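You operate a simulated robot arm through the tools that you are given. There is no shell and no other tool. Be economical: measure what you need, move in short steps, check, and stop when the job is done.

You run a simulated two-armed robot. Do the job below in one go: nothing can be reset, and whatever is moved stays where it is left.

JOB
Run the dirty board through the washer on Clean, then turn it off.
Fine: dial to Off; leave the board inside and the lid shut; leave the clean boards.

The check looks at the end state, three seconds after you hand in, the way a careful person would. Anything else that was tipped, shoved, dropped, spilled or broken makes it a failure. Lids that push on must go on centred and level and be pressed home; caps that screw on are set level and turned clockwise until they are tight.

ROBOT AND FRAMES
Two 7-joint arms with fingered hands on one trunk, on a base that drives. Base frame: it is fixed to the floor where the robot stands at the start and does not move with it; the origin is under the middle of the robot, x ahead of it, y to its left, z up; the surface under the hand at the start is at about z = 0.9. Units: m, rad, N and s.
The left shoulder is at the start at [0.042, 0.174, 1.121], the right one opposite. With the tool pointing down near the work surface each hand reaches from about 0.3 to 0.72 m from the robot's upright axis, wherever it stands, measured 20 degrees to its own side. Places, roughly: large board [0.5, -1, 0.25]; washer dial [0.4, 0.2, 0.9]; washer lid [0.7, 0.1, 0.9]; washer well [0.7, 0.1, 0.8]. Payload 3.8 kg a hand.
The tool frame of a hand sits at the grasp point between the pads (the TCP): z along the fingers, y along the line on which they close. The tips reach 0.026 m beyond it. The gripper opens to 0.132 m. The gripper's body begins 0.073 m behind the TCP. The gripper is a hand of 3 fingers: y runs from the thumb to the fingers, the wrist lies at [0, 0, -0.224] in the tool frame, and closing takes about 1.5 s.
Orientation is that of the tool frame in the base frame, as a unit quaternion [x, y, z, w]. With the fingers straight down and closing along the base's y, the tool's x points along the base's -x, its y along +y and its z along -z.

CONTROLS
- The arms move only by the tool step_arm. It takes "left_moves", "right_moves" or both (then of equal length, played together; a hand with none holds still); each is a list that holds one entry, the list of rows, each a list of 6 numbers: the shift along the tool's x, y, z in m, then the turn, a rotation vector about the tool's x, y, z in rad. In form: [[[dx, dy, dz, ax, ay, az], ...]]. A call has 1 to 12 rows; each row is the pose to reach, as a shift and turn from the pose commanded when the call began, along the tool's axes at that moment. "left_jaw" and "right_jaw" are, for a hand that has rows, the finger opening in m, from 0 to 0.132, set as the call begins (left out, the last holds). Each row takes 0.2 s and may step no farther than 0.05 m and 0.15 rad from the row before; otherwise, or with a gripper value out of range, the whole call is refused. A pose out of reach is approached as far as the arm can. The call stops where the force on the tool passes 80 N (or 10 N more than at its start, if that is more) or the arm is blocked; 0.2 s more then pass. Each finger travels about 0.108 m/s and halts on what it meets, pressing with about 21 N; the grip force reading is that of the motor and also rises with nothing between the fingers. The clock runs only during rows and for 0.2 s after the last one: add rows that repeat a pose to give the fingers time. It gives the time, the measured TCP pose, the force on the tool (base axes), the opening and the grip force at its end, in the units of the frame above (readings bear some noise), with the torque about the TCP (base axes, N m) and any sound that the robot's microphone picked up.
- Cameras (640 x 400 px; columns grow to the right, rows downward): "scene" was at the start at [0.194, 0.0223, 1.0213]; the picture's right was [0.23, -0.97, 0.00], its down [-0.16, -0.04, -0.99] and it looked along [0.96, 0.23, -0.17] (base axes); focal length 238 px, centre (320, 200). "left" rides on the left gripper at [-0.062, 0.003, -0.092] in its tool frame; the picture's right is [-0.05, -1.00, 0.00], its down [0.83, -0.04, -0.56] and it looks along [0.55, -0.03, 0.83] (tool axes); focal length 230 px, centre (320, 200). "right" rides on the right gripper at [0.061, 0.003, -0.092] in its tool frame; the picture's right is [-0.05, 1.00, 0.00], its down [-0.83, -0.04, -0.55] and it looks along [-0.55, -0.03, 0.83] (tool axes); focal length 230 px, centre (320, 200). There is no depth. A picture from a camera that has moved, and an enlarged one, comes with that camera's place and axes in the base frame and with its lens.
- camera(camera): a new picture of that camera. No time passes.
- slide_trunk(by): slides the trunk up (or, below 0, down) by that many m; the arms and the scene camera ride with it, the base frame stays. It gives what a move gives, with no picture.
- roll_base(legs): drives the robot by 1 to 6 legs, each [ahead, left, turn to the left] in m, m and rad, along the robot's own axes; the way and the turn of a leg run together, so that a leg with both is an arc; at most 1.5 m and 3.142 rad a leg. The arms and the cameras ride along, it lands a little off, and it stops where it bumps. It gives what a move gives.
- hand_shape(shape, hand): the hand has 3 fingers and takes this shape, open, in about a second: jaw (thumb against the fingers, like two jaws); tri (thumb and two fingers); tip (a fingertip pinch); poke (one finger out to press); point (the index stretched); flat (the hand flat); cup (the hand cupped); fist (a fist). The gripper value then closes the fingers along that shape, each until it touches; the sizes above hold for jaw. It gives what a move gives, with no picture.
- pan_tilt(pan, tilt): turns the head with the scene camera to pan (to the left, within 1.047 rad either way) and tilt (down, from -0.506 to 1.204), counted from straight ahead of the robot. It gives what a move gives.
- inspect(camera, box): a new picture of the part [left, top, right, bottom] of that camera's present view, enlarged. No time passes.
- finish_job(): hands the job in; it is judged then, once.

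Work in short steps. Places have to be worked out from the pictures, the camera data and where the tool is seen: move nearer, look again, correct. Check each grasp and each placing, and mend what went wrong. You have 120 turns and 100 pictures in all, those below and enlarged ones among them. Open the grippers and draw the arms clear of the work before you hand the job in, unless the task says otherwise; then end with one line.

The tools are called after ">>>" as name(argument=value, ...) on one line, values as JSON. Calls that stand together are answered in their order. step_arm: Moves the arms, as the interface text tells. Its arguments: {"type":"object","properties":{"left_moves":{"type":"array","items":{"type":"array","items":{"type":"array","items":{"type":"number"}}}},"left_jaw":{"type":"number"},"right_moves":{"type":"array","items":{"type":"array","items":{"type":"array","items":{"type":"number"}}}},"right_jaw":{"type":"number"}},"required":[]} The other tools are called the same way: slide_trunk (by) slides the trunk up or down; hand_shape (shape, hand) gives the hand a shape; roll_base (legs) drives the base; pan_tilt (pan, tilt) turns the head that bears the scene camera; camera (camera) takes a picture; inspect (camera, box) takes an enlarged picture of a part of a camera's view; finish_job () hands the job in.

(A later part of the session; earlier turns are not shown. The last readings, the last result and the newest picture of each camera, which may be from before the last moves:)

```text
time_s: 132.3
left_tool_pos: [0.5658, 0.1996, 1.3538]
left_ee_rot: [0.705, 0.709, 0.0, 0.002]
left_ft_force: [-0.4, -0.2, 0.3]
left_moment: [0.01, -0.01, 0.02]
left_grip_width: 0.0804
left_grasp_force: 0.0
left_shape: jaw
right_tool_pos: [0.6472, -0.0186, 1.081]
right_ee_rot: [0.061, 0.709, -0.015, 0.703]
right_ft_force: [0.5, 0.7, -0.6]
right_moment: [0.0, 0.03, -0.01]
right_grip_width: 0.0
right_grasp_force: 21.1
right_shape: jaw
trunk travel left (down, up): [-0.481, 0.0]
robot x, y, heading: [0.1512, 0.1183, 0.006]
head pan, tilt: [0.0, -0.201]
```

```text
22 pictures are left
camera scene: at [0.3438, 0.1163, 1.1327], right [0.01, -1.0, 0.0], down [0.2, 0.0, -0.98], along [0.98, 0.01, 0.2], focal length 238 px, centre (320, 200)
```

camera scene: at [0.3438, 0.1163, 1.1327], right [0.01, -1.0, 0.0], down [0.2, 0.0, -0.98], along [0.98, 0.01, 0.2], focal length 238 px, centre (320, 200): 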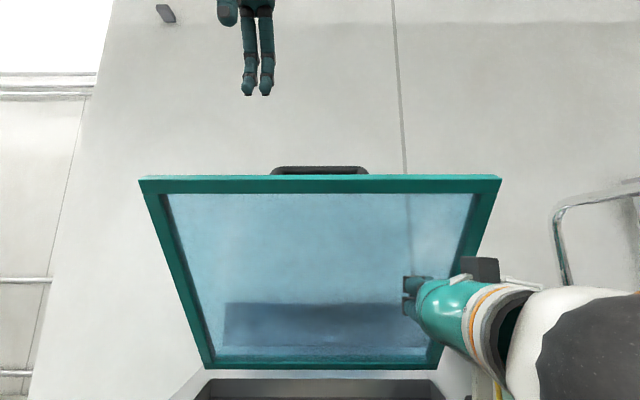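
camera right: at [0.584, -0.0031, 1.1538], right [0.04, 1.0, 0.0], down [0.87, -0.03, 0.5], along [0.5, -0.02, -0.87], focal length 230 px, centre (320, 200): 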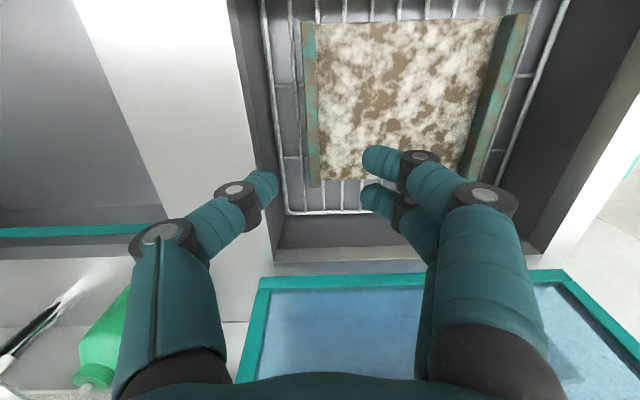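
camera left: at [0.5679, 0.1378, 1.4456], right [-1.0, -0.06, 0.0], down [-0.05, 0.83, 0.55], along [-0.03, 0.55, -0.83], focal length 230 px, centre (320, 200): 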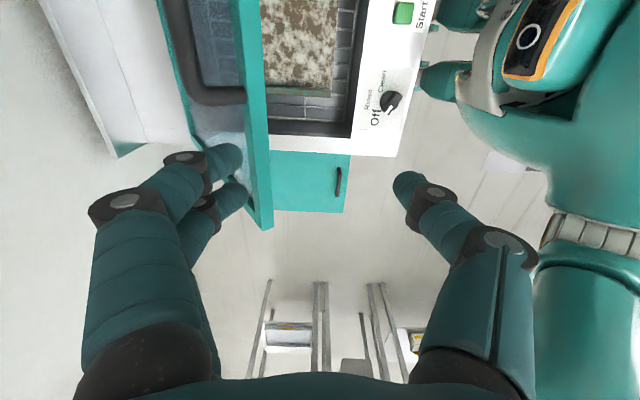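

The lid holds itself at about 52°. The bar should be near [0.655, 0.108, 1.212]; I position the left hand above it.

>>> step_arm(left_moves=[[[-0.025, 0.025, 0, 0, 0, 0], [-0.05, 0.05, 0, 0, 0, 0], [-0.075, 0.075, 0.01, 0, 0, 0], [-0.0916, 0.091, 0.03, 0, 0, 0], [-0.0916, 0.091, 0.06, 0, 0, 0]]], left_jaw=0.06)

>>> camera(camera="left")

```text
time_s: 133.5
left_tool_pos: [0.6579, 0.1083, 1.295]
left_ee_rot: [0.705, 0.709, 0.001, 0.004]
left_ft_force: [-0.6, -0.8, 0.3]
left_moment: [0.0, -0.04, -0.04]
left_grip_width: 0.0603
left_grasp_force: 0.0
left_shape: jaw
left hand out of reach, approached as far as the arm can: row 3, 4
right_tool_pos: [0.6463, -0.0186, 1.0814]
right_ee_rot: [0.061, 0.708, -0.015, 0.703]
right_ft_force: [0.0, -0.6, 0.3]
right_moment: [0.01, 0.02, -0.01]
right_grip_width: 0.0
right_grasp_force: 21.0
right_shape: jaw
trunk travel left (down, up): [-0.481, 0.0]
robot x, y, heading: [0.1487, 0.1144, 0.012]
head pan, tilt: [0.0, -0.201]
```

```text
21 pictures are left
camera left: at [0.6592, 0.0465, 1.3864], right [-1.0, -0.06, -0.01], down [-0.05, 0.83, 0.55], along [-0.03, 0.55, -0.83], focal length 230 px, centre (320, 200)
```

left: 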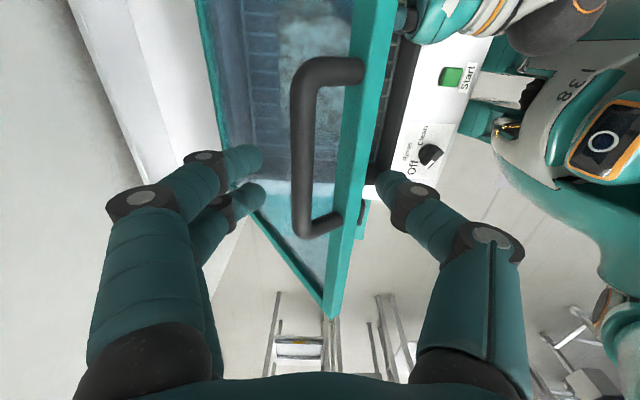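

The bar is at x ≈ 0.668. I shift 1 cm forward, descend to it with a narrow opening, and close.

>>> step_arm(left_moves=[[[0, 0.011, 0.02, 0, 0, 0], [0, 0.011, 0.04, 0, 0, 0], [0, 0.011, 0.058, 0, 0, 0], [0, 0.011, 0.072, 0, 0, 0]]], left_jaw=0.048)

>>> step_arm(left_moves=[[[0, 0, 0, 0, 0, 0], [0, 0, 0, 0, 0, 0], [0, 0, 0, 0, 0, 0]]], left_jaw=0.0)

>>> camera(camera="left")

```text
time_s: 134.5
left_tool_pos: [0.6682, 0.1088, 1.2222]
left_ee_rot: [0.705, 0.71, 0.001, 0.003]
left_ft_force: [0.2, 0.4, 0.1]
left_moment: [-0.01, -0.03, 0.0]
left_grip_width: 0.0476
left_grasp_force: 0.0
left_shape: jaw
right_tool_pos: [0.6467, -0.019, 1.0799]
right_ee_rot: [0.061, 0.709, -0.014, 0.703]
right_ft_force: [0.1, 0.3, 0.5]
right_moment: [-0.01, 0.01, 0.01]
right_grip_width: 0.0
right_grasp_force: 20.9
right_shape: jaw
trunk travel left (down, up): [-0.481, 0.0]
robot x, y, heading: [0.1536, 0.1174, 0.01]
head pan, tilt: [0.0, -0.201]
```

```text
time_s: 135.3
left_tool_pos: [0.667, 0.1087, 1.2228]
left_ee_rot: [0.705, 0.709, 0.001, 0.002]
left_ft_force: [-6.1, -0.2, -0.4]
left_moment: [0.02, -0.04, 0.0]
left_grip_width: 0.0001
left_grasp_force: 20.7
left_shape: jaw
right_tool_pos: [0.6473, -0.018, 1.0814]
right_ee_rot: [0.061, 0.708, -0.014, 0.703]
right_ft_force: [-0.3, 0.1, 0.3]
right_moment: [-0.01, -0.03, -0.01]
right_grip_width: 0.0
right_grasp_force: 21.2
right_shape: jaw
trunk travel left (down, up): [-0.481, 0.0]
robot x, y, heading: [0.1478, 0.1155, 0.004]
head pan, tilt: [0.0, -0.201]
```

```text
20 pictures are left
camera left: at [0.6694, 0.0464, 1.3143], right [-1.0, -0.06, 0.0], down [-0.05, 0.83, 0.55], along [-0.03, 0.55, -0.83], focal length 230 px, centre (320, 200)
```

left: 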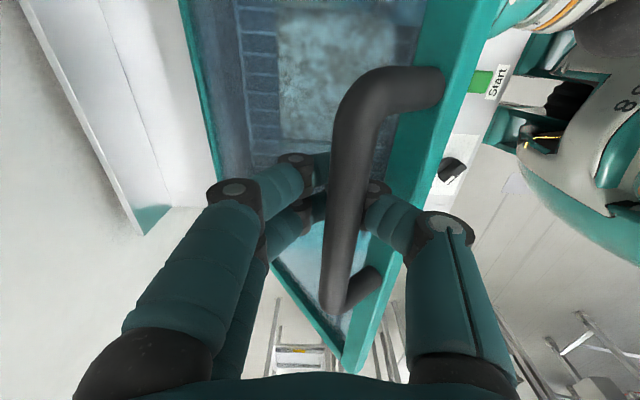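

The fingers enclose the bar. I take the right hand out to the side, then lower the lid along its arc with the left.

>>> step_arm(right_moves=[[[0, -0.04, -0.01, 0, 0, 0], [0, -0.08, -0.02, 0, 0, 0], [0, -0.12, -0.03, 0, 0, 0], [0, -0.16, -0.04, 0, 0, 0]]])

>>> step_arm(left_moves=[[[0, -0.0178, 0.011, 0, 0, 0], [0, -0.0356, 0.022, 0, 0, 0], [0, -0.052, 0.035, 0, 0, 0], [0, -0.068, 0.048, 0, 0, 0], [0, -0.083, 0.063, 0, 0, 0], [0, -0.0975, 0.078, 0, 0, 0], [0, -0.11, 0.094, 0, 0, 0], [0, -0.123, 0.111, 0, 0, 0], [0, -0.134, 0.129, 0, 0, 0], [0, -0.144, 0.147, 0, 0, 0]]])

>>> pan_tilt(pan=0.0, tilt=0.3)

>>> camera(camera="scene")

```text
time_s: 136.3
left_tool_pos: [0.6675, 0.1094, 1.2221]
left_ee_rot: [0.705, 0.709, 0.001, 0.002]
left_ft_force: [-2.4, -0.1, -0.7]
left_moment: [-0.02, -0.03, 0.0]
left_grip_width: 0.0
left_grasp_force: 21.1
left_shape: jaw
right_tool_pos: [0.5995, -0.1747, 1.065]
right_ee_rot: [0.061, 0.708, -0.015, 0.704]
right_ft_force: [0.2, 0.1, 0.5]
right_moment: [0.0, -0.02, 0.03]
right_grip_width: 0.0001
right_grasp_force: 20.8
right_shape: jaw
right hand out of reach, approached as far as the arm can: row 4
trunk travel left (down, up): [-0.481, 0.0]
robot x, y, heading: [0.1503, 0.1154, 0.004]
head pan, tilt: [0.0, -0.201]
```

```text
time_s: 138.5
left_tool_pos: [0.5252, 0.107, 1.0743]
left_ee_rot: [0.705, 0.709, 0.001, 0.003]
left_ft_force: [-0.3, 0.7, -0.7]
left_moment: [-0.02, 0.03, -0.02]
left_grip_width: 0.0
left_grasp_force: 21.0
left_shape: jaw
right_tool_pos: [0.6012, -0.1753, 1.065]
right_ee_rot: [0.06, 0.708, -0.014, 0.703]
right_ft_force: [0.6, -0.7, -0.1]
right_moment: [-0.01, 0.01, 0.04]
right_grip_width: 0.0001
right_grasp_force: 20.7
right_shape: jaw
trunk travel left (down, up): [-0.481, 0.0]
robot x, y, heading: [0.1502, 0.1147, 0.008]
head pan, tilt: [0.0, -0.201]
```

```text
time_s: 139.4
left_tool_pos: [0.525, 0.1065, 1.0749]
left_ee_rot: [0.706, 0.708, 0.002, 0.003]
left_ft_force: [0.0, -0.9, -0.3]
left_moment: [0.01, 0.01, -0.01]
left_grip_width: 0.0
left_grasp_force: 21.4
left_shape: jaw
right_tool_pos: [0.6004, -0.1749, 1.0646]
right_ee_rot: [0.06, 0.708, -0.013, 0.703]
right_ft_force: [0.5, -0.1, 0.4]
right_moment: [0.02, 0.03, -0.02]
right_grip_width: 0.0001
right_grasp_force: 21.0
right_shape: jaw
trunk travel left (down, up): [-0.481, 0.0]
robot x, y, heading: [0.1542, 0.1162, 0.008]
head pan, tilt: [0.0, 0.3]
```

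```text
19 pictures are left
camera scene: at [0.354, 0.1164, 1.0876], right [0.01, -1.0, 0.0], down [-0.29, 0.0, -0.96], along [0.96, 0.01, -0.29], focal length 238 px, centre (320, 200)
```

scene: 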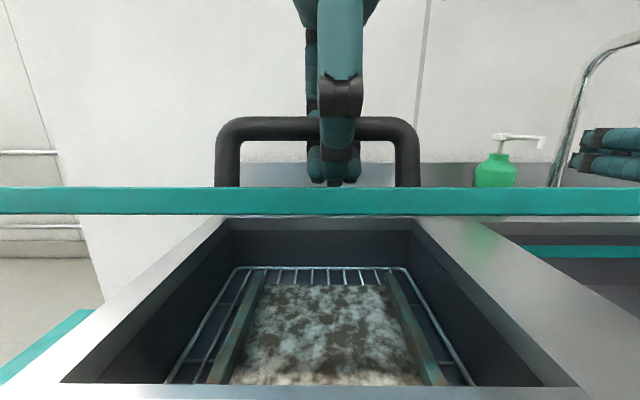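

The lid is down to about 20°. I continue to fully closed.

>>> step_arm(left_moves=[[[0, -0.009, 0.019, 0, 0, 0], [0, -0.017, 0.038, 0, 0, 0], [0, -0.022, 0.056, 0, 0, 0], [0, -0.027, 0.073, 0, 0, 0], [0, -0.03, 0.086, 0, 0, 0], [0, -0.032, 0.098, 0, 0, 0]]])

>>> camera(camera="scene")

```text
time_s: 140.8
left_tool_pos: [0.4933, 0.1081, 0.9779]
left_ee_rot: [0.704, 0.71, 0.002, 0.003]
left_ft_force: [0.3, 0.2, 0.1]
left_moment: [0.0, -0.01, 0.0]
left_grip_width: 0.0
left_grasp_force: 20.9
left_shape: jaw
right_tool_pos: [0.6005, -0.1752, 1.0642]
right_ee_rot: [0.06, 0.708, -0.013, 0.703]
right_ft_force: [-1.4, 1.0, -0.5]
right_moment: [-0.03, 0.05, -0.02]
right_grip_width: 0.0002
right_grasp_force: 21.8
right_shape: jaw
trunk travel left (down, up): [-0.481, 0.0]
robot x, y, heading: [0.1495, 0.1116, 0.005]
head pan, tilt: [0.0, 0.3]
```

```text
18 pictures are left
camera scene: at [0.3541, 0.1164, 1.0875], right [0.01, -1.0, 0.0], down [-0.3, 0.0, -0.96], along [0.96, 0.01, -0.3], focal length 238 px, centre (320, 200)
```

scene: 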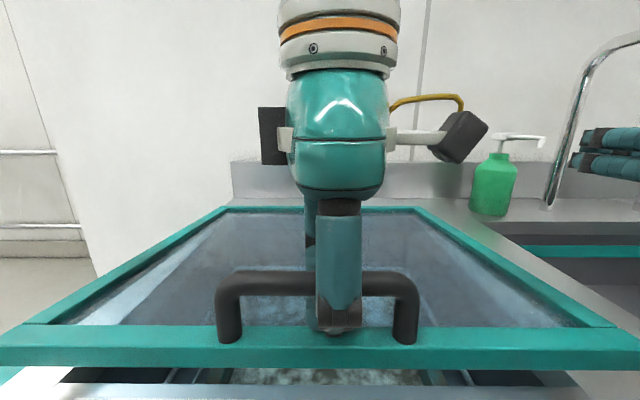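

There is still a gap at the front, so I lower a bit further, then open the hand and lift off.

>>> step_arm(left_moves=[[[0, -0.001, 0.01, 0, 0, 0], [0, -0.002, 0.02, 0, 0, 0], [0, -0.002, 0.026, 0, 0, 0], [0, -0.002, 0.026, 0, 0, 0]]])

>>> camera(camera="scene")

```text
time_s: 141.8
left_tool_pos: [0.4922, 0.1065, 0.9508]
left_ee_rot: [0.705, 0.71, 0.002, 0.003]
left_ft_force: [-2.3, 0.6, -0.2]
left_moment: [-0.01, -0.02, 0.0]
left_grip_width: 0.0001
left_grasp_force: 20.4
left_shape: jaw
right_tool_pos: [0.5993, -0.1761, 1.0647]
right_ee_rot: [0.061, 0.708, -0.014, 0.703]
right_ft_force: [0.2, 0.2, 0.8]
right_moment: [0.01, 0.0, -0.01]
right_grip_width: 0.0
right_grasp_force: 20.5
right_shape: jaw
trunk travel left (down, up): [-0.481, 0.0]
robot x, y, heading: [0.1523, 0.1143, 0.007]
head pan, tilt: [0.0, 0.3]
```

```text
17 pictures are left
camera scene: at [0.3538, 0.1165, 1.0876], right [0.01, -1.0, 0.0], down [-0.3, 0.0, -0.96], along [0.96, 0.01, -0.3], focal length 238 px, centre (320, 200)
```

scene: 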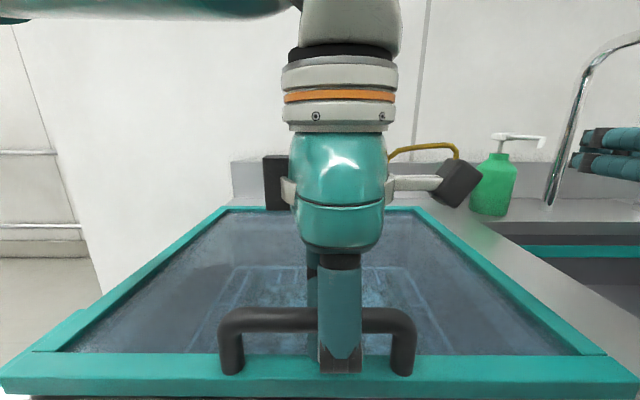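

The lid looks closed. I open the hand, lift off, and drive back 0.15 m for the dial work.

>>> step_arm(left_moves=[[[0, 0, 0, 0, 0, 0], [0, 0, 0, 0, 0, 0], [0, 0, 0, 0, 0, 0], [0, 0, -0.03, 0, 0, 0], [0, 0, -0.07, 0, 0, 0], [0, 0, -0.1, 0, 0, 0], [0, 0, -0.13, 0, 0, 0]]], left_jaw=0.07)

>>> roll_base(legs=[[-0.16, 0.02, 0]])

>>> pan_tilt(pan=0.1, tilt=0.6)

>>> camera(camera="scene")

```text
time_s: 143.4
left_tool_pos: [0.491, 0.1069, 1.0803]
left_ee_rot: [0.705, 0.709, 0.002, 0.003]
left_ft_force: [-0.4, 0.4, 0.3]
left_moment: [0.01, 0.0, 0.01]
left_grip_width: 0.0696
left_grasp_force: 0.1
left_shape: jaw
right_tool_pos: [0.5995, -0.1752, 1.0647]
right_ee_rot: [0.06, 0.708, -0.014, 0.703]
right_ft_force: [0.5, 0.1, -0.4]
right_moment: [-0.01, -0.01, -0.03]
right_grip_width: 0.0
right_grasp_force: 21.4
right_shape: jaw
trunk travel left (down, up): [-0.481, 0.0]
robot x, y, heading: [0.1523, 0.1142, 0.007]
head pan, tilt: [0.0, 0.3]
```

```text
time_s: 144.8
left_tool_pos: [0.3301, 0.1257, 1.0809]
left_ee_rot: [0.705, 0.71, 0.001, 0.002]
left_ft_force: [-0.1, -0.3, 0.1]
left_moment: [0.0, 0.03, 0.0]
left_grip_width: 0.0698
left_grasp_force: 0.1
left_shape: jaw
right_tool_pos: [0.4413, -0.1568, 1.0647]
right_ee_rot: [0.06, 0.708, -0.013, 0.703]
right_ft_force: [-0.2, -0.1, 0.2]
right_moment: [0.01, 0.0, -0.05]
right_grip_width: 0.0
right_grasp_force: 21.1
right_shape: jaw
trunk travel left (down, up): [-0.481, 0.0]
robot x, y, heading: [-0.0083, 0.1341, 0.008]
head pan, tilt: [0.0, 0.3]
```

```text
time_s: 145.7
left_tool_pos: [0.332, 0.1256, 1.0802]
left_ee_rot: [0.705, 0.709, 0.001, 0.002]
left_ft_force: [0.5, -0.1, -0.2]
left_moment: [0.01, -0.01, 0.02]
left_grip_width: 0.0699
left_grasp_force: 0.0
left_shape: jaw
right_tool_pos: [0.4414, -0.1568, 1.0646]
right_ee_rot: [0.06, 0.708, -0.013, 0.703]
right_ft_force: [0.5, -0.2, -0.3]
right_moment: [0.01, -0.04, -0.02]
right_grip_width: 0.0
right_grasp_force: 20.7
right_shape: jaw
trunk travel left (down, up): [-0.481, 0.0]
robot x, y, heading: [-0.0084, 0.1327, 0.011]
head pan, tilt: [0.099, 0.6]
```

```text
16 pictures are left
camera scene: at [0.1893, 0.1439, 1.0601], right [0.11, -0.99, 0.0], down [-0.56, -0.06, -0.83], along [0.82, 0.09, -0.56], focal length 238 px, centre (320, 200)
```

scene: 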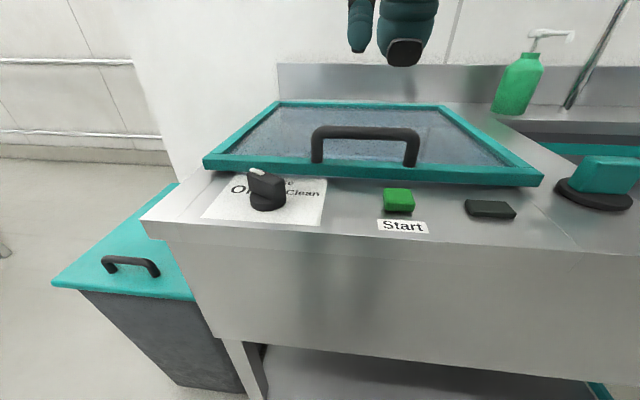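

The lid is closed. I zoom in on the dial.

>>> inspect(camera="scene", box=[190, 140, 450, 260])

```text
2.46 times, centred on (320, 200) of scene
camera zoom: at [0.1893, 0.1439, 1.0601], right [0.11, -0.99, 0.0], down [-0.56, -0.06, -0.83], along [0.82, 0.09, -0.56], focal length 585 px, centre (320, 200)
```

zoom: 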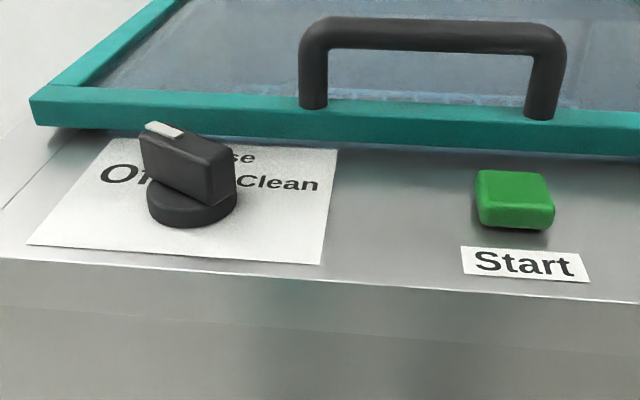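

The knob bar points at Off, about 56° left of straight ahead, with its axis near [0.40, 0.224]. I turn the left hand so that it can pinch across the bar and bring it above the knob.

>>> step_arm(left_moves=[[[0.01, 0.007, 0, 0, 0, -0.15], [0.02, 0.014, 0, 0, 0, -0.3], [0.03, 0.02, 0, 0, 0, -0.45], [0.04, 0.028, 0, 0, 0, -0.6], [0.05, 0.035, 0, 0, 0, -0.75], [0.06, 0.04, 0, 0, 0, -0.9], [0.07, 0.048, 0, 0, 0, -1.05], [0.08, 0.055, 0, 0, 0, -1.2], [0.09, 0.062, 0, 0, 0, -1.35], [0.098, 0.068, 0.0, 0, 0, -1.5], [0.098, 0.068, 0.0, 0, 0, -1.57]]], left_jaw=0.06)

>>> step_arm(left_moves=[[[0, 0, 0.0, 0, 0, -0.15], [0, 0, 0.0, 0, 0, -0.3], [0, 0, 0.0, 0, 0, -0.45], [0, 0, 0.0, 0, 0, -0.6], [0, 0, 0.0, 0, 0, -0.75], [0, 0, 0.01, 0, 0, -0.9], [0, 0, 0.02, 0, 0, -0.98]]])

>>> camera(camera="left")

>>> camera(camera="scene")

```text
time_s: 148.1
left_tool_pos: [0.3997, 0.2244, 1.08]
left_ee_rot: [-0.004, 1.0, -0.001, 0.002]
left_ft_force: [-0.7, -0.2, -0.4]
left_moment: [-0.02, 0.03, 0.0]
left_grip_width: 0.061
left_grasp_force: 0.0
left_shape: jaw
right_tool_pos: [0.4416, -0.1565, 1.0641]
right_ee_rot: [0.059, 0.708, -0.013, 0.703]
right_ft_force: [-0.6, 0.3, 0.8]
right_moment: [0.01, 0.0, -0.01]
right_grip_width: 0.0
right_grasp_force: 21.0
right_shape: jaw
trunk travel left (down, up): [-0.481, 0.0]
robot x, y, heading: [-0.0112, 0.1312, 0.007]
head pan, tilt: [0.099, 0.6]
```

```text
time_s: 149.7
left_tool_pos: [0.3984, 0.2237, 1.061]
left_ee_rot: [-0.475, 0.88, -0.002, 0.002]
left_ft_force: [-0.8, -0.1, -0.6]
left_moment: [-0.01, 0.0, 0.02]
left_grip_width: 0.0604
left_grasp_force: 0.1
left_shape: jaw
right_tool_pos: [0.4412, -0.1562, 1.0645]
right_ee_rot: [0.059, 0.708, -0.013, 0.703]
right_ft_force: [0.2, -0.1, 0.6]
right_moment: [0.01, -0.01, -0.01]
right_grip_width: 0.0002
right_grasp_force: 21.3
right_shape: jaw
trunk travel left (down, up): [-0.481, 0.0]
robot x, y, heading: [-0.0079, 0.132, 0.006]
head pan, tilt: [0.099, 0.6]
```

```text
14 pictures are left
camera left: at [0.429, 0.2773, 1.1524], right [0.86, -0.51, 0.0], down [-0.42, -0.72, 0.55], along [-0.28, -0.48, -0.83], focal length 230 px, centre (320, 200)
```

left: 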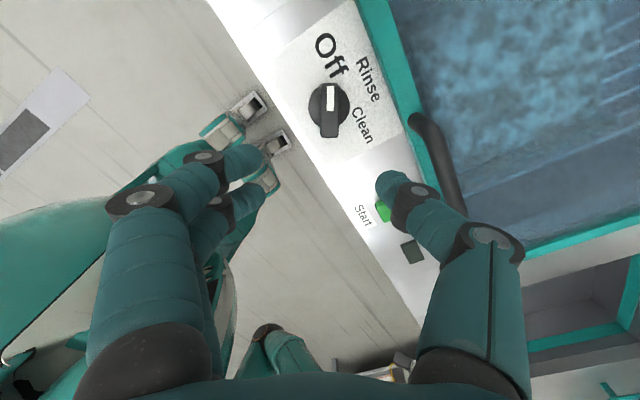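

```text
13 pictures are left
camera scene: at [0.1891, 0.1439, 1.06], right [0.11, -0.99, 0.0], down [-0.56, -0.06, -0.83], along [0.82, 0.09, -0.56], focal length 238 px, centre (320, 200)
```

scene: 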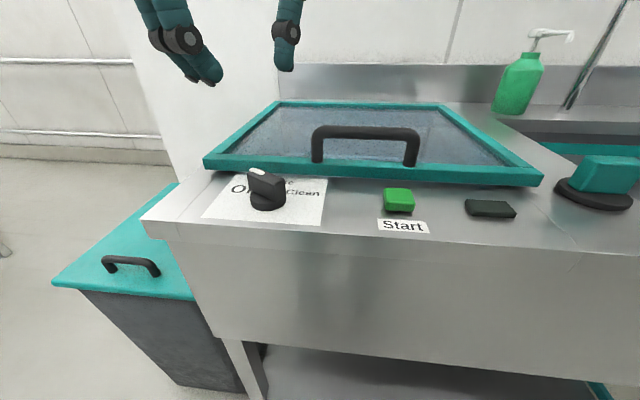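

The bar is aligned with the pinch; its centre is at about [0.412, 0.232]. I correct by 1.5 cm and descend over it.

>>> step_arm(left_moves=[[[-0.0146, -0.0064, 0.03, 0, 0, 0], [-0.0146, -0.0064, 0.06, 0, 0, 0], [-0.0146, -0.0064, 0.09, 0, 0, 0], [-0.0146, -0.0064, 0.109, 0, 0, 0]]])

>>> inspect(camera="left", box=[200, 40, 460, 260])

>>> inspect(camera="scene", box=[180, 100, 400, 240])

```text
time_s: 150.7
left_tool_pos: [0.4121, 0.2347, 0.9514]
left_ee_rot: [-0.474, 0.881, -0.002, 0.003]
left_ft_force: [0.4, 0.1, -0.3]
left_moment: [0.03, -0.02, 0.0]
left_grip_width: 0.0605
left_grasp_force: 0.1
left_shape: jaw
right_tool_pos: [0.441, -0.1562, 1.0648]
right_ee_rot: [0.06, 0.708, -0.014, 0.703]
right_ft_force: [-0.3, -0.6, -0.1]
right_moment: [-0.02, 0.03, -0.01]
right_grip_width: 0.0001
right_grasp_force: 20.6
right_shape: jaw
trunk travel left (down, up): [-0.481, 0.0]
robot x, y, heading: [-0.0113, 0.1321, 0.01]
head pan, tilt: [0.099, 0.6]
```

```text
1.82 times, centred on (330, 150) of left
camera zoom: at [0.4425, 0.2862, 1.0429], right [0.86, -0.51, 0.01], down [-0.43, -0.72, 0.55], along [-0.28, -0.48, -0.83], focal length 418 px, centre (302, 291)
```

zoom: 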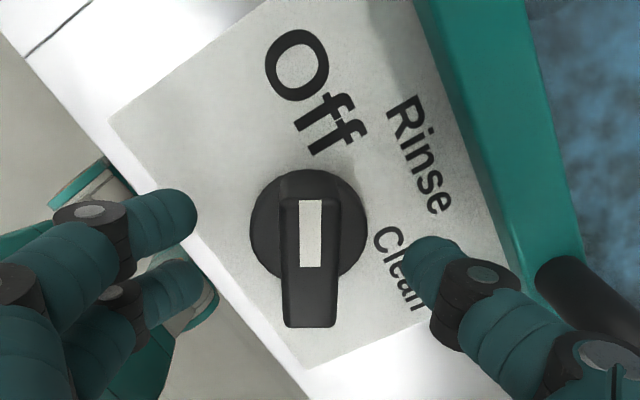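

```text
2.86 times, centred on (290, 170) of scene
camera zoom: at [0.1891, 0.1439, 1.0601], right [0.11, -0.99, 0.0], down [-0.56, -0.06, -0.83], along [0.82, 0.09, -0.56], focal length 679 px, centre (406, 286)
```

zoom: 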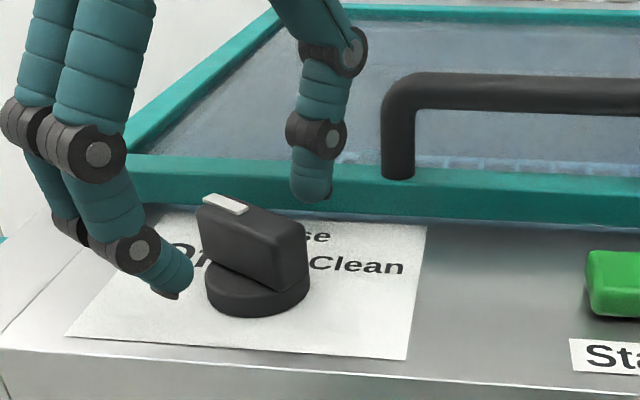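

The hand is well centred on the knob. I close on the bar.

>>> step_arm(left_moves=[[[0, -0.001, 0.002, 0, 0, 0], [0, -0.001, 0.004, 0, 0, 0], [0, -0.001, 0.004, 0, 0, 0], [0, -0.001, 0.004, 0, 0, 0]]], left_jaw=0.0)

>>> step_arm(left_moves=[[[0, 0, 0, 0, 0, 0.15], [0, 0, 0, 0, 0, 0.3], [0, 0, 0, 0, 0, 0.45], [0, 0, 0, 0, 0, 0.6], [0, 0, 0, 0, 0, 0.75], [0, 0, 0, 0, 0, 0.9], [0, 0, 0, 0, 0, 1.05]]])

>>> inspect(camera="left", box=[200, 40, 460, 260])

```text
time_s: 151.7
left_tool_pos: [0.4136, 0.2341, 0.9482]
left_ee_rot: [-0.473, 0.881, -0.002, 0.002]
left_ft_force: [0.2, 0.7, 5.3]
left_moment: [0.0, 0.08, 0.01]
left_grip_width: 0.0144
left_grasp_force: 20.8
left_shape: jaw
right_tool_pos: [0.4413, -0.1555, 1.0668]
right_ee_rot: [0.061, 0.708, -0.013, 0.703]
right_ft_force: [-0.2, -0.2, 0.3]
right_moment: [0.04, -0.03, -0.01]
right_grip_width: 0.0
right_grasp_force: 21.0
right_shape: jaw
trunk travel left (down, up): [-0.481, 0.0]
robot x, y, heading: [-0.0067, 0.1345, 0.007]
head pan, tilt: [0.099, 0.6]
```

```text
time_s: 153.2
left_tool_pos: [0.4138, 0.2312, 0.9482]
left_ee_rot: [0.033, 0.999, -0.001, 0.004]
left_ft_force: [14.6, -6.6, 7.3]
left_moment: [-0.17, -0.22, 0.08]
left_grip_width: 0.0145
left_grasp_force: 20.8
left_shape: jaw
right_tool_pos: [0.4414, -0.1564, 1.0644]
right_ee_rot: [0.06, 0.708, -0.014, 0.703]
right_ft_force: [-0.2, 0.4, -0.9]
right_moment: [-0.01, 0.01, 0.02]
right_grip_width: 0.0
right_grasp_force: 20.8
right_shape: jaw
trunk travel left (down, up): [-0.481, 0.0]
robot x, y, heading: [-0.011, 0.1341, 0.008]
head pan, tilt: [0.099, 0.6]
```

```text
1.82 times, centred on (330, 150) of left
camera zoom: at [0.476, 0.23, 1.0399], right [-0.01, -1.0, 0.0], down [-0.84, 0.01, 0.55], along [-0.55, 0.01, -0.84], focal length 418 px, centre (302, 291)
```

zoom: 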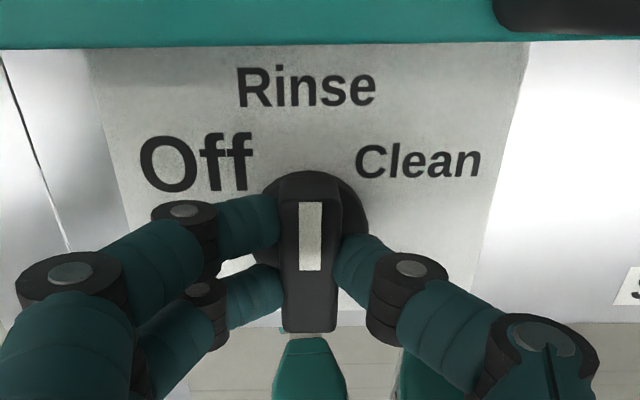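

The dial is at Rinse; the bar turns with the hand. I turn a further 52° to Clean.

>>> step_arm(left_moves=[[[0, 0, 0, 0, 0, 0.15], [0, 0, 0, 0, 0, 0.3], [0, 0, 0, 0, 0, 0.45], [0, 0, 0, 0, 0, 0.6], [0, 0, 0, 0, 0, 0.75], [0, 0, 0, 0, 0, 0.91], [0, 0, 0, 0, 0, 0.91]]])

```text
refused: row 6 steps farther than a row can; nothing moved
```

>>> step_arm(left_moves=[[[0, 0, 0, 0, 0, 0.14], [0, 0, 0, 0, 0, 0.28], [0, 0, 0, 0, 0, 0.42], [0, 0, 0, 0, 0, 0.56], [0, 0, 0, 0, 0, 0.7], [0, 0, 0, 0, 0, 0.84], [0, 0, 0, 0, 0, 0.91]]])

>>> step_arm(left_moves=[[[0, 0, 0, 0, 0, 0], [0, 0, 0, 0, 0, 0], [0, 0, -0.03, 0, 0, 0], [0, 0, -0.07, 0, 0, 0], [0, 0, -0.1, 0, 0, 0]]], left_jaw=0.06)

>>> camera(camera="left")

```text
time_s: 154.8
left_tool_pos: [0.4151, 0.228, 0.9474]
left_ee_rot: [0.469, 0.883, -0.002, 0.005]
left_ft_force: [14.4, -21.8, 7.8]
left_moment: [-0.35, -0.2, 0.05]
left_grip_width: 0.0145
left_grasp_force: 20.8
left_shape: jaw
right_tool_pos: [0.4409, -0.1583, 1.0627]
right_ee_rot: [0.06, 0.709, -0.013, 0.703]
right_ft_force: [0.4, 0.3, 0.4]
right_moment: [0.02, 0.01, 0.0]
right_grip_width: 0.0
right_grasp_force: 21.2
right_shape: jaw
trunk travel left (down, up): [-0.481, 0.0]
robot x, y, heading: [-0.0052, 0.1363, 0.011]
head pan, tilt: [0.099, 0.6]
```

```text
time_s: 156.1
left_tool_pos: [0.4124, 0.2341, 1.0476]
left_ee_rot: [0.467, 0.884, 0.001, 0.003]
left_ft_force: [-0.1, -0.4, -0.6]
left_moment: [0.0, -0.03, 0.0]
left_grip_width: 0.0596
left_grasp_force: 0.2
left_shape: jaw
right_tool_pos: [0.4403, -0.1554, 1.0644]
right_ee_rot: [0.06, 0.708, -0.014, 0.703]
right_ft_force: [0.4, -0.7, -0.6]
right_moment: [0.02, -0.03, -0.01]
right_grip_width: 0.0
right_grasp_force: 21.1
right_shape: jaw
trunk travel left (down, up): [-0.481, 0.0]
robot x, y, heading: [-0.008, 0.1337, 0.011]
head pan, tilt: [0.099, 0.6]
```

```text
9 pictures are left
camera left: at [0.4488, 0.184, 1.1395], right [-0.8, -0.6, 0.0], down [-0.51, 0.66, 0.55], along [-0.33, 0.44, -0.83], focal length 230 px, centre (320, 200)
```

left: 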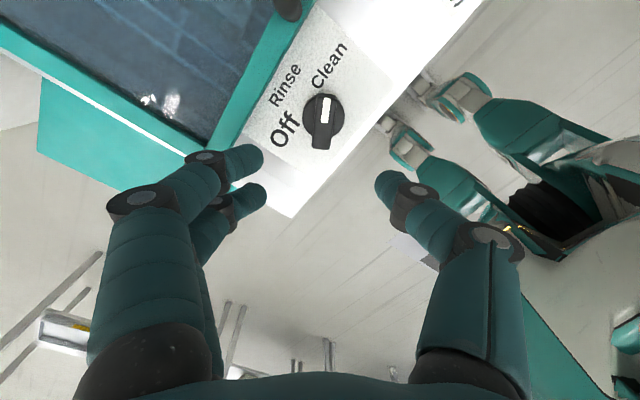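

The dial is on Clean. The Start button is at about [0.425, 0.076]; I close the fingers, turn the hand square and move above it.

>>> step_arm(left_moves=[[[-0.02, -0.0113, 0, 0, 0, -0.139], [-0.04, -0.0227, 0, 0, 0, -0.278], [-0.06, -0.034, 0, 0, 0, -0.417], [-0.08, -0.0453, 0, 0, 0, -0.556], [-0.1, -0.0567, 0, 0, 0, -0.695], [-0.12, -0.068, 0, 0, 0, -0.834], [-0.1384, -0.0793, 0, 0, 0, -0.97], [-0.1384, -0.0793, 0.03, 0, 0, -0.97]]], left_jaw=0.0)

>>> camera(camera="left")

```text
time_s: 157.8
left_tool_pos: [0.4258, 0.0737, 1.0175]
left_ee_rot: [0.0, 1.0, -0.001, 0.002]
left_ft_force: [-0.6, -0.7, 2.0]
left_moment: [0.0, -0.02, -0.01]
left_grip_width: 0.0002
left_grasp_force: 21.3
left_shape: jaw
right_tool_pos: [0.4424, -0.1558, 1.0647]
right_ee_rot: [0.06, 0.709, -0.013, 0.703]
right_ft_force: [-0.4, 0.2, -0.3]
right_moment: [0.03, 0.02, -0.02]
right_grip_width: 0.0
right_grasp_force: 21.2
right_shape: jaw
trunk travel left (down, up): [-0.481, 0.0]
robot x, y, heading: [-0.0064, 0.1355, 0.008]
head pan, tilt: [0.099, 0.6]
```

```text
8 pictures are left
camera left: at [0.4866, 0.0764, 1.1084], right [0.05, -1.0, 0.0], down [-0.83, -0.04, 0.55], along [-0.55, -0.03, -0.83], focal length 230 px, centre (320, 200)
```

left: 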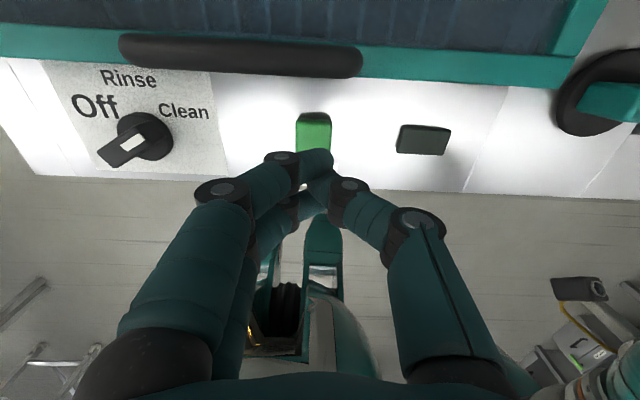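

The button lies at about [0.431, 0.078] under the fingertips. I adjust 5 mm and press down gently.

>>> step_arm(left_moves=[[[-0.005, 0.004, 0.025, 0, 0, 0], [-0.005, 0.004, 0.045, 0, 0, 0], [-0.005, 0.004, 0.06, 0, 0, 0], [-0.005, 0.004, 0.066, 0, 0, 0], [-0.005, 0.004, 0.071, 0, 0, 0]]])

```text
time_s: 159.1
left_tool_pos: [0.4314, 0.0769, 0.9473]
left_ee_rot: [0.002, 1.0, -0.001, 0.003]
left_ft_force: [0.3, 0.1, 0.4]
left_moment: [-0.01, 0.01, 0.01]
left_grip_width: 0.0
left_grasp_force: 21.4
left_shape: jaw
right_tool_pos: [0.4404, -0.1563, 1.0641]
right_ee_rot: [0.06, 0.708, -0.013, 0.703]
right_ft_force: [-0.5, 0.5, -0.1]
right_moment: [0.0, 0.01, 0.01]
right_grip_width: 0.0001
right_grasp_force: 21.3
right_shape: jaw
trunk travel left (down, up): [-0.481, 0.0]
robot x, y, heading: [-0.0099, 0.1324, 0.009]
head pan, tilt: [0.099, 0.6]
```

No contact yet, so I continue down in small steps.

>>> step_arm(left_moves=[[[0, 0, 0.005, 0, 0, 0], [0, 0, 0.01, 0, 0, 0], [0, 0, 0.014, 0, 0, 0], [0, 0, 0.018, 0, 0, 0]]])

```text
time_s: 160.1
left_tool_pos: [0.4303, 0.0767, 0.9335]
left_ee_rot: [0.002, 1.0, -0.001, 0.007]
left_ft_force: [-0.2, -0.1, 22.6]
left_moment: [-0.01, 0.2, -0.08]
left_grip_width: 0.0002
left_grasp_force: 21.2
left_shape: jaw
right_tool_pos: [0.44, -0.1557, 1.0665]
right_ee_rot: [0.06, 0.707, -0.014, 0.705]
right_ft_force: [-0.5, 0.1, -0.3]
right_moment: [-0.04, 0.03, 0.0]
right_grip_width: 0.0
right_grasp_force: 21.2
right_shape: jaw
trunk travel left (down, up): [-0.481, 0.0]
robot x, y, heading: [-0.0069, 0.1332, 0.01]
head pan, tilt: [0.099, 0.6]
heard: click
```

I heard a click. I lift off the button and wait, listening for the cycle.

>>> step_arm(left_moves=[[[0, 0, -0.03, 0, 0, 0], [0, 0, -0.07, 0, 0, 0], [0, 0, -0.1, 0, 0, 0], [0, 0, -0.1, 0, 0, 0], [0, 0, -0.1, 0, 0, 0], [0, 0, -0.1, 0, 0, 0], [0, 0, -0.1, 0, 0, 0], [0, 0, -0.1, 0, 0, 0], [0, 0, -0.1, 0, 0, 0], [0, 0, -0.1, 0, 0, 0]]])

>>> camera(camera="scene")

```text
time_s: 162.2
left_tool_pos: [0.4297, 0.0767, 1.0292]
left_ee_rot: [0.002, 1.0, -0.001, 0.002]
left_ft_force: [-0.1, 0.9, 0.3]
left_moment: [0.01, 0.02, 0.0]
left_grip_width: 0.0001
left_grasp_force: 21.1
left_shape: jaw
right_tool_pos: [0.4404, -0.1576, 1.0631]
right_ee_rot: [0.06, 0.708, -0.014, 0.703]
right_ft_force: [0.3, 0.0, 0.4]
right_moment: [0.0, 0.01, -0.05]
right_grip_width: 0.0001
right_grasp_force: 20.8
right_shape: jaw
trunk travel left (down, up): [-0.481, 0.0]
robot x, y, heading: [-0.0121, 0.1338, 0.009]
head pan, tilt: [0.099, 0.6]
```

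```text
7 pictures are left
camera scene: at [0.189, 0.1439, 1.0601], right [0.11, -0.99, 0.0], down [-0.56, -0.06, -0.83], along [0.82, 0.09, -0.56], focal length 238 px, centre (320, 200)
```

scene: 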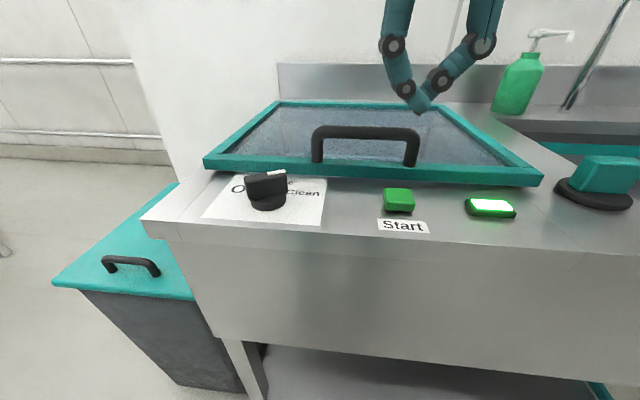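

The indicator is lit green, so the wash is running. While it runs, I take the left hand back above the dial, lined up with the bar.

>>> step_arm(left_moves=[[[0.0, 0.02, -0.02, 0, 0, 0.139], [0.004, 0.045, -0.02, 0, 0, 0.278], [0.008, 0.07, -0.02, 0, 0, 0.417], [0.01, 0.095, -0.02, 0, 0, 0.556], [0.012, 0.12, -0.02, 0, 0, 0.695], [0.015, 0.14, -0.02, 0, 0, 0.834], [0.015, 0.154, -0.02, 0, 0, 0.97], [0.015, 0.154, -0.02, 0, 0, 0.97], [0.015, 0.154, -0.02, 0, 0, 0.97], [0.015, 0.154, -0.02, 0, 0, 0.97], [0.015, 0.154, -0.02, 0, 0, 0.97], [0.015, 0.154, -0.02, 0, 0, 0.97]]], left_jaw=0.06)

>>> step_arm(left_moves=[[[0, 0, 0, 0, 0, 0], [0, 0, 0, 0, 0, 0], [0, 0, 0, 0, 0, 0], [0, 0, 0, 0, 0, 0], [0, 0, 0, 0, 0, 0], [0, 0, 0, 0, 0, 0], [0, 0, 0, 0, 0, 0], [0, 0, 0, 0, 0, 0], [0, 0, 0, 0, 0, 0], [0, 0, 0, 0, 0, 0], [0, 0, 0, 0, 0, 0], [0, 0, 0, 0, 0, 0]]])

>>> step_arm(left_moves=[[[0, 0, 0, 0, 0, 0], [0, 0, 0, 0, 0, 0], [0, 0, 0, 0, 0, 0], [0, 0, 0, 0, 0, 0], [0, 0, 0, 0, 0, 0], [0, 0, 0, 0, 0, 0], [0, 0, 0, 0, 0, 0], [0, 0, 0, 0, 0, 0], [0, 0, 0, 0, 0, 0], [0, 0, 0, 0, 0, 0], [0, 0, 0, 0, 0, 0], [0, 0, 0, 0, 0, 0]]])

```text
time_s: 164.8
left_tool_pos: [0.4144, 0.2326, 1.0485]
left_ee_rot: [0.467, 0.884, 0.002, 0.003]
left_ft_force: [0.8, 0.4, 0.0]
left_moment: [0.03, 0.01, -0.03]
left_grip_width: 0.0599
left_grasp_force: 0.1
left_shape: jaw
right_tool_pos: [0.4413, -0.156, 1.0646]
right_ee_rot: [0.06, 0.708, -0.014, 0.703]
right_ft_force: [0.4, 0.4, 0.0]
right_moment: [-0.01, 0.0, 0.0]
right_grip_width: 0.0
right_grasp_force: 20.8
right_shape: jaw
trunk travel left (down, up): [-0.481, 0.0]
robot x, y, heading: [-0.0088, 0.1312, 0.007]
head pan, tilt: [0.099, 0.6]
```

```text
time_s: 167.4
left_tool_pos: [0.4162, 0.2317, 1.0492]
left_ee_rot: [0.468, 0.884, 0.001, 0.003]
left_ft_force: [-1.5, -0.4, 1.1]
left_moment: [0.0, -0.01, 0.01]
left_grip_width: 0.0596
left_grasp_force: 0.1
left_shape: jaw
right_tool_pos: [0.4415, -0.1551, 1.0655]
right_ee_rot: [0.06, 0.708, -0.014, 0.703]
right_ft_force: [0.0, -0.4, 0.1]
right_moment: [0.03, -0.05, 0.03]
right_grip_width: 0.0001
right_grasp_force: 21.2
right_shape: jaw
trunk travel left (down, up): [-0.481, 0.0]
robot x, y, heading: [-0.0058, 0.1315, 0.006]
head pan, tilt: [0.099, 0.6]
```

```text
time_s: 170.1
left_tool_pos: [0.4162, 0.2321, 1.0496]
left_ee_rot: [0.468, 0.884, 0.001, 0.002]
left_ft_force: [0.2, 0.0, -0.5]
left_moment: [0.0, -0.01, -0.03]
left_grip_width: 0.0596
left_grasp_force: 0.0
left_shape: jaw
right_tool_pos: [0.44, -0.1563, 1.0647]
right_ee_rot: [0.06, 0.708, -0.013, 0.703]
right_ft_force: [-0.9, -0.3, -0.1]
right_moment: [-0.03, 0.03, -0.01]
right_grip_width: 0.0
right_grasp_force: 21.0
right_shape: jaw
trunk travel left (down, up): [-0.481, 0.0]
robot x, y, heading: [-0.005, 0.1341, 0.005]
head pan, tilt: [0.099, 0.6]
```

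I keep waiting; then I check the indicator with one enlarged view.

>>> step_arm(left_moves=[[[0, 0, 0, 0, 0, 0], [0, 0, 0, 0, 0, 0], [0, 0, 0, 0, 0, 0], [0, 0, 0, 0, 0, 0], [0, 0, 0, 0, 0, 0], [0, 0, 0, 0, 0, 0], [0, 0, 0, 0, 0, 0], [0, 0, 0, 0, 0, 0], [0, 0, 0, 0, 0, 0], [0, 0, 0, 0, 0, 0], [0, 0, 0, 0, 0, 0], [0, 0, 0, 0, 0, 0]]])

>>> step_arm(left_moves=[[[0, 0, 0, 0, 0, 0], [0, 0, 0, 0, 0, 0], [0, 0, 0, 0, 0, 0], [0, 0, 0, 0, 0, 0], [0, 0, 0, 0, 0, 0], [0, 0, 0, 0, 0, 0], [0, 0, 0, 0, 0, 0], [0, 0, 0, 0, 0, 0], [0, 0, 0, 0, 0, 0], [0, 0, 0, 0, 0, 0], [0, 0, 0, 0, 0, 0], [0, 0, 0, 0, 0, 0]]])

>>> step_arm(left_moves=[[[0, 0, 0, 0, 0, 0], [0, 0, 0, 0, 0, 0], [0, 0, 0, 0, 0, 0], [0, 0, 0, 0, 0, 0], [0, 0, 0, 0, 0, 0], [0, 0, 0, 0, 0, 0], [0, 0, 0, 0, 0, 0], [0, 0, 0, 0, 0, 0], [0, 0, 0, 0, 0, 0], [0, 0, 0, 0, 0, 0], [0, 0, 0, 0, 0, 0], [0, 0, 0, 0, 0, 0]]])

>>> inspect(camera="scene", box=[190, 90, 560, 260])

```text
time_s: 172.7
left_tool_pos: [0.4162, 0.2314, 1.0495]
left_ee_rot: [0.468, 0.884, 0.001, 0.003]
left_ft_force: [0.8, 0.5, -0.3]
left_moment: [-0.03, 0.01, 0.02]
left_grip_width: 0.0596
left_grasp_force: 0.1
left_shape: jaw
right_tool_pos: [0.4394, -0.156, 1.0651]
right_ee_rot: [0.06, 0.708, -0.014, 0.703]
right_ft_force: [0.4, 0.0, 0.5]
right_moment: [0.04, 0.02, 0.02]
right_grip_width: 0.0
right_grasp_force: 21.2
right_shape: jaw
trunk travel left (down, up): [-0.481, 0.0]
robot x, y, heading: [-0.0063, 0.1327, 0.013]
head pan, tilt: [0.099, 0.6]
```

```text
time_s: 175.2
left_tool_pos: [0.4167, 0.2324, 1.0488]
left_ee_rot: [0.468, 0.884, 0.0, 0.002]
left_ft_force: [0.2, 0.4, 0.0]
left_moment: [-0.01, -0.02, 0.0]
left_grip_width: 0.06
left_grasp_force: 0.0
left_shape: jaw
right_tool_pos: [0.4406, -0.157, 1.0642]
right_ee_rot: [0.059, 0.708, -0.014, 0.703]
right_ft_force: [-0.8, 0.6, 0.1]
right_moment: [0.01, -0.02, -0.02]
right_grip_width: 0.0
right_grasp_force: 20.5
right_shape: jaw
trunk travel left (down, up): [-0.481, 0.0]
robot x, y, heading: [-0.0107, 0.1301, 0.007]
head pan, tilt: [0.099, 0.6]
```

```text
time_s: 177.8
left_tool_pos: [0.4158, 0.2332, 1.0487]
left_ee_rot: [0.468, 0.883, 0.001, 0.002]
left_ft_force: [0.6, -0.5, 0.0]
left_moment: [-0.01, -0.02, 0.0]
left_grip_width: 0.0601
left_grasp_force: 0.1
left_shape: jaw
right_tool_pos: [0.4405, -0.1568, 1.064]
right_ee_rot: [0.06, 0.708, -0.013, 0.703]
right_ft_force: [-0.7, -0.6, -0.3]
right_moment: [0.01, 0.01, 0.03]
right_grip_width: 0.0
right_grasp_force: 20.5
right_shape: jaw
trunk travel left (down, up): [-0.481, 0.0]
robot x, y, heading: [-0.0065, 0.1338, 0.009]
head pan, tilt: [0.099, 0.6]
```

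```text
1.73 times, centred on (375, 175) of scene
camera zoom: at [0.189, 0.1439, 1.0601], right [0.11, -0.99, 0.0], down [-0.56, -0.06, -0.83], along [0.82, 0.09, -0.56], focal length 411 px, centre (225, 243)
```

zoom: 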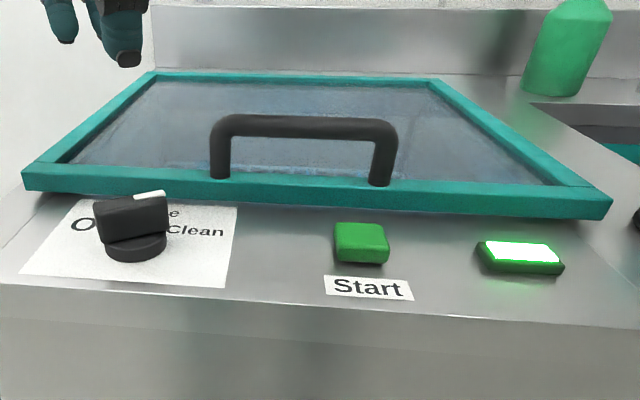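

Still lit. I wait further, listening for the end signal.

>>> step_arm(left_moves=[[[0, 0, 0, 0, 0, 0], [0, 0, 0, 0, 0, 0], [0, 0, 0, 0, 0, 0], [0, 0, 0, 0, 0, 0], [0, 0, 0, 0, 0, 0], [0, 0, 0, 0, 0, 0], [0, 0, 0, 0, 0, 0], [0, 0, 0, 0, 0, 0], [0, 0, 0, 0, 0, 0], [0, 0, 0, 0, 0, 0], [0, 0, 0, 0, 0, 0], [0, 0, 0, 0, 0, 0]]])

>>> step_arm(left_moves=[[[0, 0, 0, 0, 0, 0], [0, 0, 0, 0, 0, 0], [0, 0, 0, 0, 0, 0], [0, 0, 0, 0, 0, 0], [0, 0, 0, 0, 0, 0], [0, 0, 0, 0, 0, 0], [0, 0, 0, 0, 0, 0], [0, 0, 0, 0, 0, 0], [0, 0, 0, 0, 0, 0], [0, 0, 0, 0, 0, 0], [0, 0, 0, 0, 0, 0], [0, 0, 0, 0, 0, 0]]])

>>> step_arm(left_moves=[[[0, 0, 0, 0, 0, 0], [0, 0, 0, 0, 0, 0], [0, 0, 0, 0, 0, 0], [0, 0, 0, 0, 0, 0], [0, 0, 0, 0, 0, 0], [0, 0, 0, 0, 0, 0], [0, 0, 0, 0, 0, 0], [0, 0, 0, 0, 0, 0], [0, 0, 0, 0, 0, 0], [0, 0, 0, 0, 0, 0], [0, 0, 0, 0, 0, 0], [0, 0, 0, 0, 0, 0]]])

>>> step_arm(left_moves=[[[0, 0, 0, 0, 0, 0], [0, 0, 0, 0, 0, 0], [0, 0, 0, 0, 0, 0], [0, 0, 0, 0, 0, 0], [0, 0, 0, 0, 0, 0], [0, 0, 0, 0, 0, 0], [0, 0, 0, 0, 0, 0], [0, 0, 0, 0, 0, 0], [0, 0, 0, 0, 0, 0], [0, 0, 0, 0, 0, 0], [0, 0, 0, 0, 0, 0], [0, 0, 0, 0, 0, 0]]])

>>> inspect(camera="scene", box=[190, 90, 560, 260])

```text
time_s: 180.4
left_tool_pos: [0.4155, 0.232, 1.0491]
left_ee_rot: [0.468, 0.884, 0.0, 0.002]
left_ft_force: [0.1, -0.6, 0.9]
left_moment: [0.02, 0.02, 0.0]
left_grip_width: 0.0597
left_grasp_force: 0.1
left_shape: jaw
right_tool_pos: [0.44, -0.1571, 1.0637]
right_ee_rot: [0.061, 0.708, -0.014, 0.703]
right_ft_force: [0.2, -0.1, -0.1]
right_moment: [0.02, -0.02, -0.03]
right_grip_width: 0.0
right_grasp_force: 20.9
right_shape: jaw
trunk travel left (down, up): [-0.481, 0.0]
robot x, y, heading: [-0.0111, 0.1298, 0.008]
head pan, tilt: [0.099, 0.6]
```

```text
time_s: 183.1
left_tool_pos: [0.4161, 0.2332, 1.0489]
left_ee_rot: [0.467, 0.884, 0.0, 0.003]
left_ft_force: [-0.1, 0.2, -0.2]
left_moment: [-0.02, -0.01, 0.01]
left_grip_width: 0.0595
left_grasp_force: 0.2
left_shape: jaw
right_tool_pos: [0.4416, -0.1558, 1.0642]
right_ee_rot: [0.06, 0.708, -0.013, 0.703]
right_ft_force: [0.2, -0.6, -0.4]
right_moment: [-0.02, 0.02, 0.01]
right_grip_width: 0.0
right_grasp_force: 21.1
right_shape: jaw
trunk travel left (down, up): [-0.481, 0.0]
robot x, y, heading: [-0.0084, 0.1321, 0.01]
head pan, tilt: [0.099, 0.6]
```

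```text
time_s: 185.7
left_tool_pos: [0.414, 0.2311, 1.0488]
left_ee_rot: [0.468, 0.884, 0.001, 0.002]
left_ft_force: [-0.3, -0.2, 0.1]
left_moment: [0.02, -0.03, -0.01]
left_grip_width: 0.0598
left_grasp_force: 0.1
left_shape: jaw
right_tool_pos: [0.4416, -0.156, 1.0652]
right_ee_rot: [0.061, 0.708, -0.014, 0.703]
right_ft_force: [-0.6, -0.4, -0.2]
right_moment: [0.0, -0.02, 0.02]
right_grip_width: 0.0002
right_grasp_force: 21.1
right_shape: jaw
trunk travel left (down, up): [-0.481, 0.0]
robot x, y, heading: [-0.0109, 0.1353, 0.009]
head pan, tilt: [0.099, 0.6]
```

```text
time_s: 188.2
left_tool_pos: [0.4151, 0.233, 1.049]
left_ee_rot: [0.467, 0.884, 0.001, 0.003]
left_ft_force: [-0.6, -0.2, -0.3]
left_moment: [-0.02, -0.01, 0.01]
left_grip_width: 0.06
left_grasp_force: 0.1
left_shape: jaw
right_tool_pos: [0.4396, -0.1551, 1.0648]
right_ee_rot: [0.06, 0.708, -0.014, 0.703]
right_ft_force: [-0.2, -0.3, 0.2]
right_moment: [0.0, -0.02, 0.03]
right_grip_width: 0.0
right_grasp_force: 21.0
right_shape: jaw
trunk travel left (down, up): [-0.481, 0.0]
robot x, y, heading: [-0.0084, 0.1332, 0.013]
head pan, tilt: [0.099, 0.6]
```

```text
1.73 times, centred on (375, 175) of scene
camera zoom: at [0.189, 0.1439, 1.0601], right [0.11, -0.99, 0.0], down [-0.56, -0.06, -0.83], along [0.82, 0.09, -0.56], focal length 411 px, centre (225, 243)
```

zoom: 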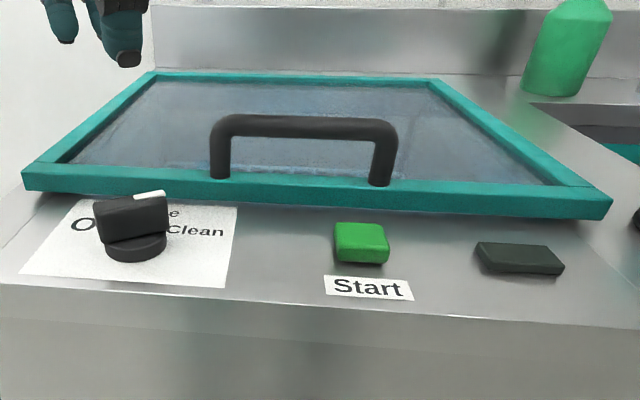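

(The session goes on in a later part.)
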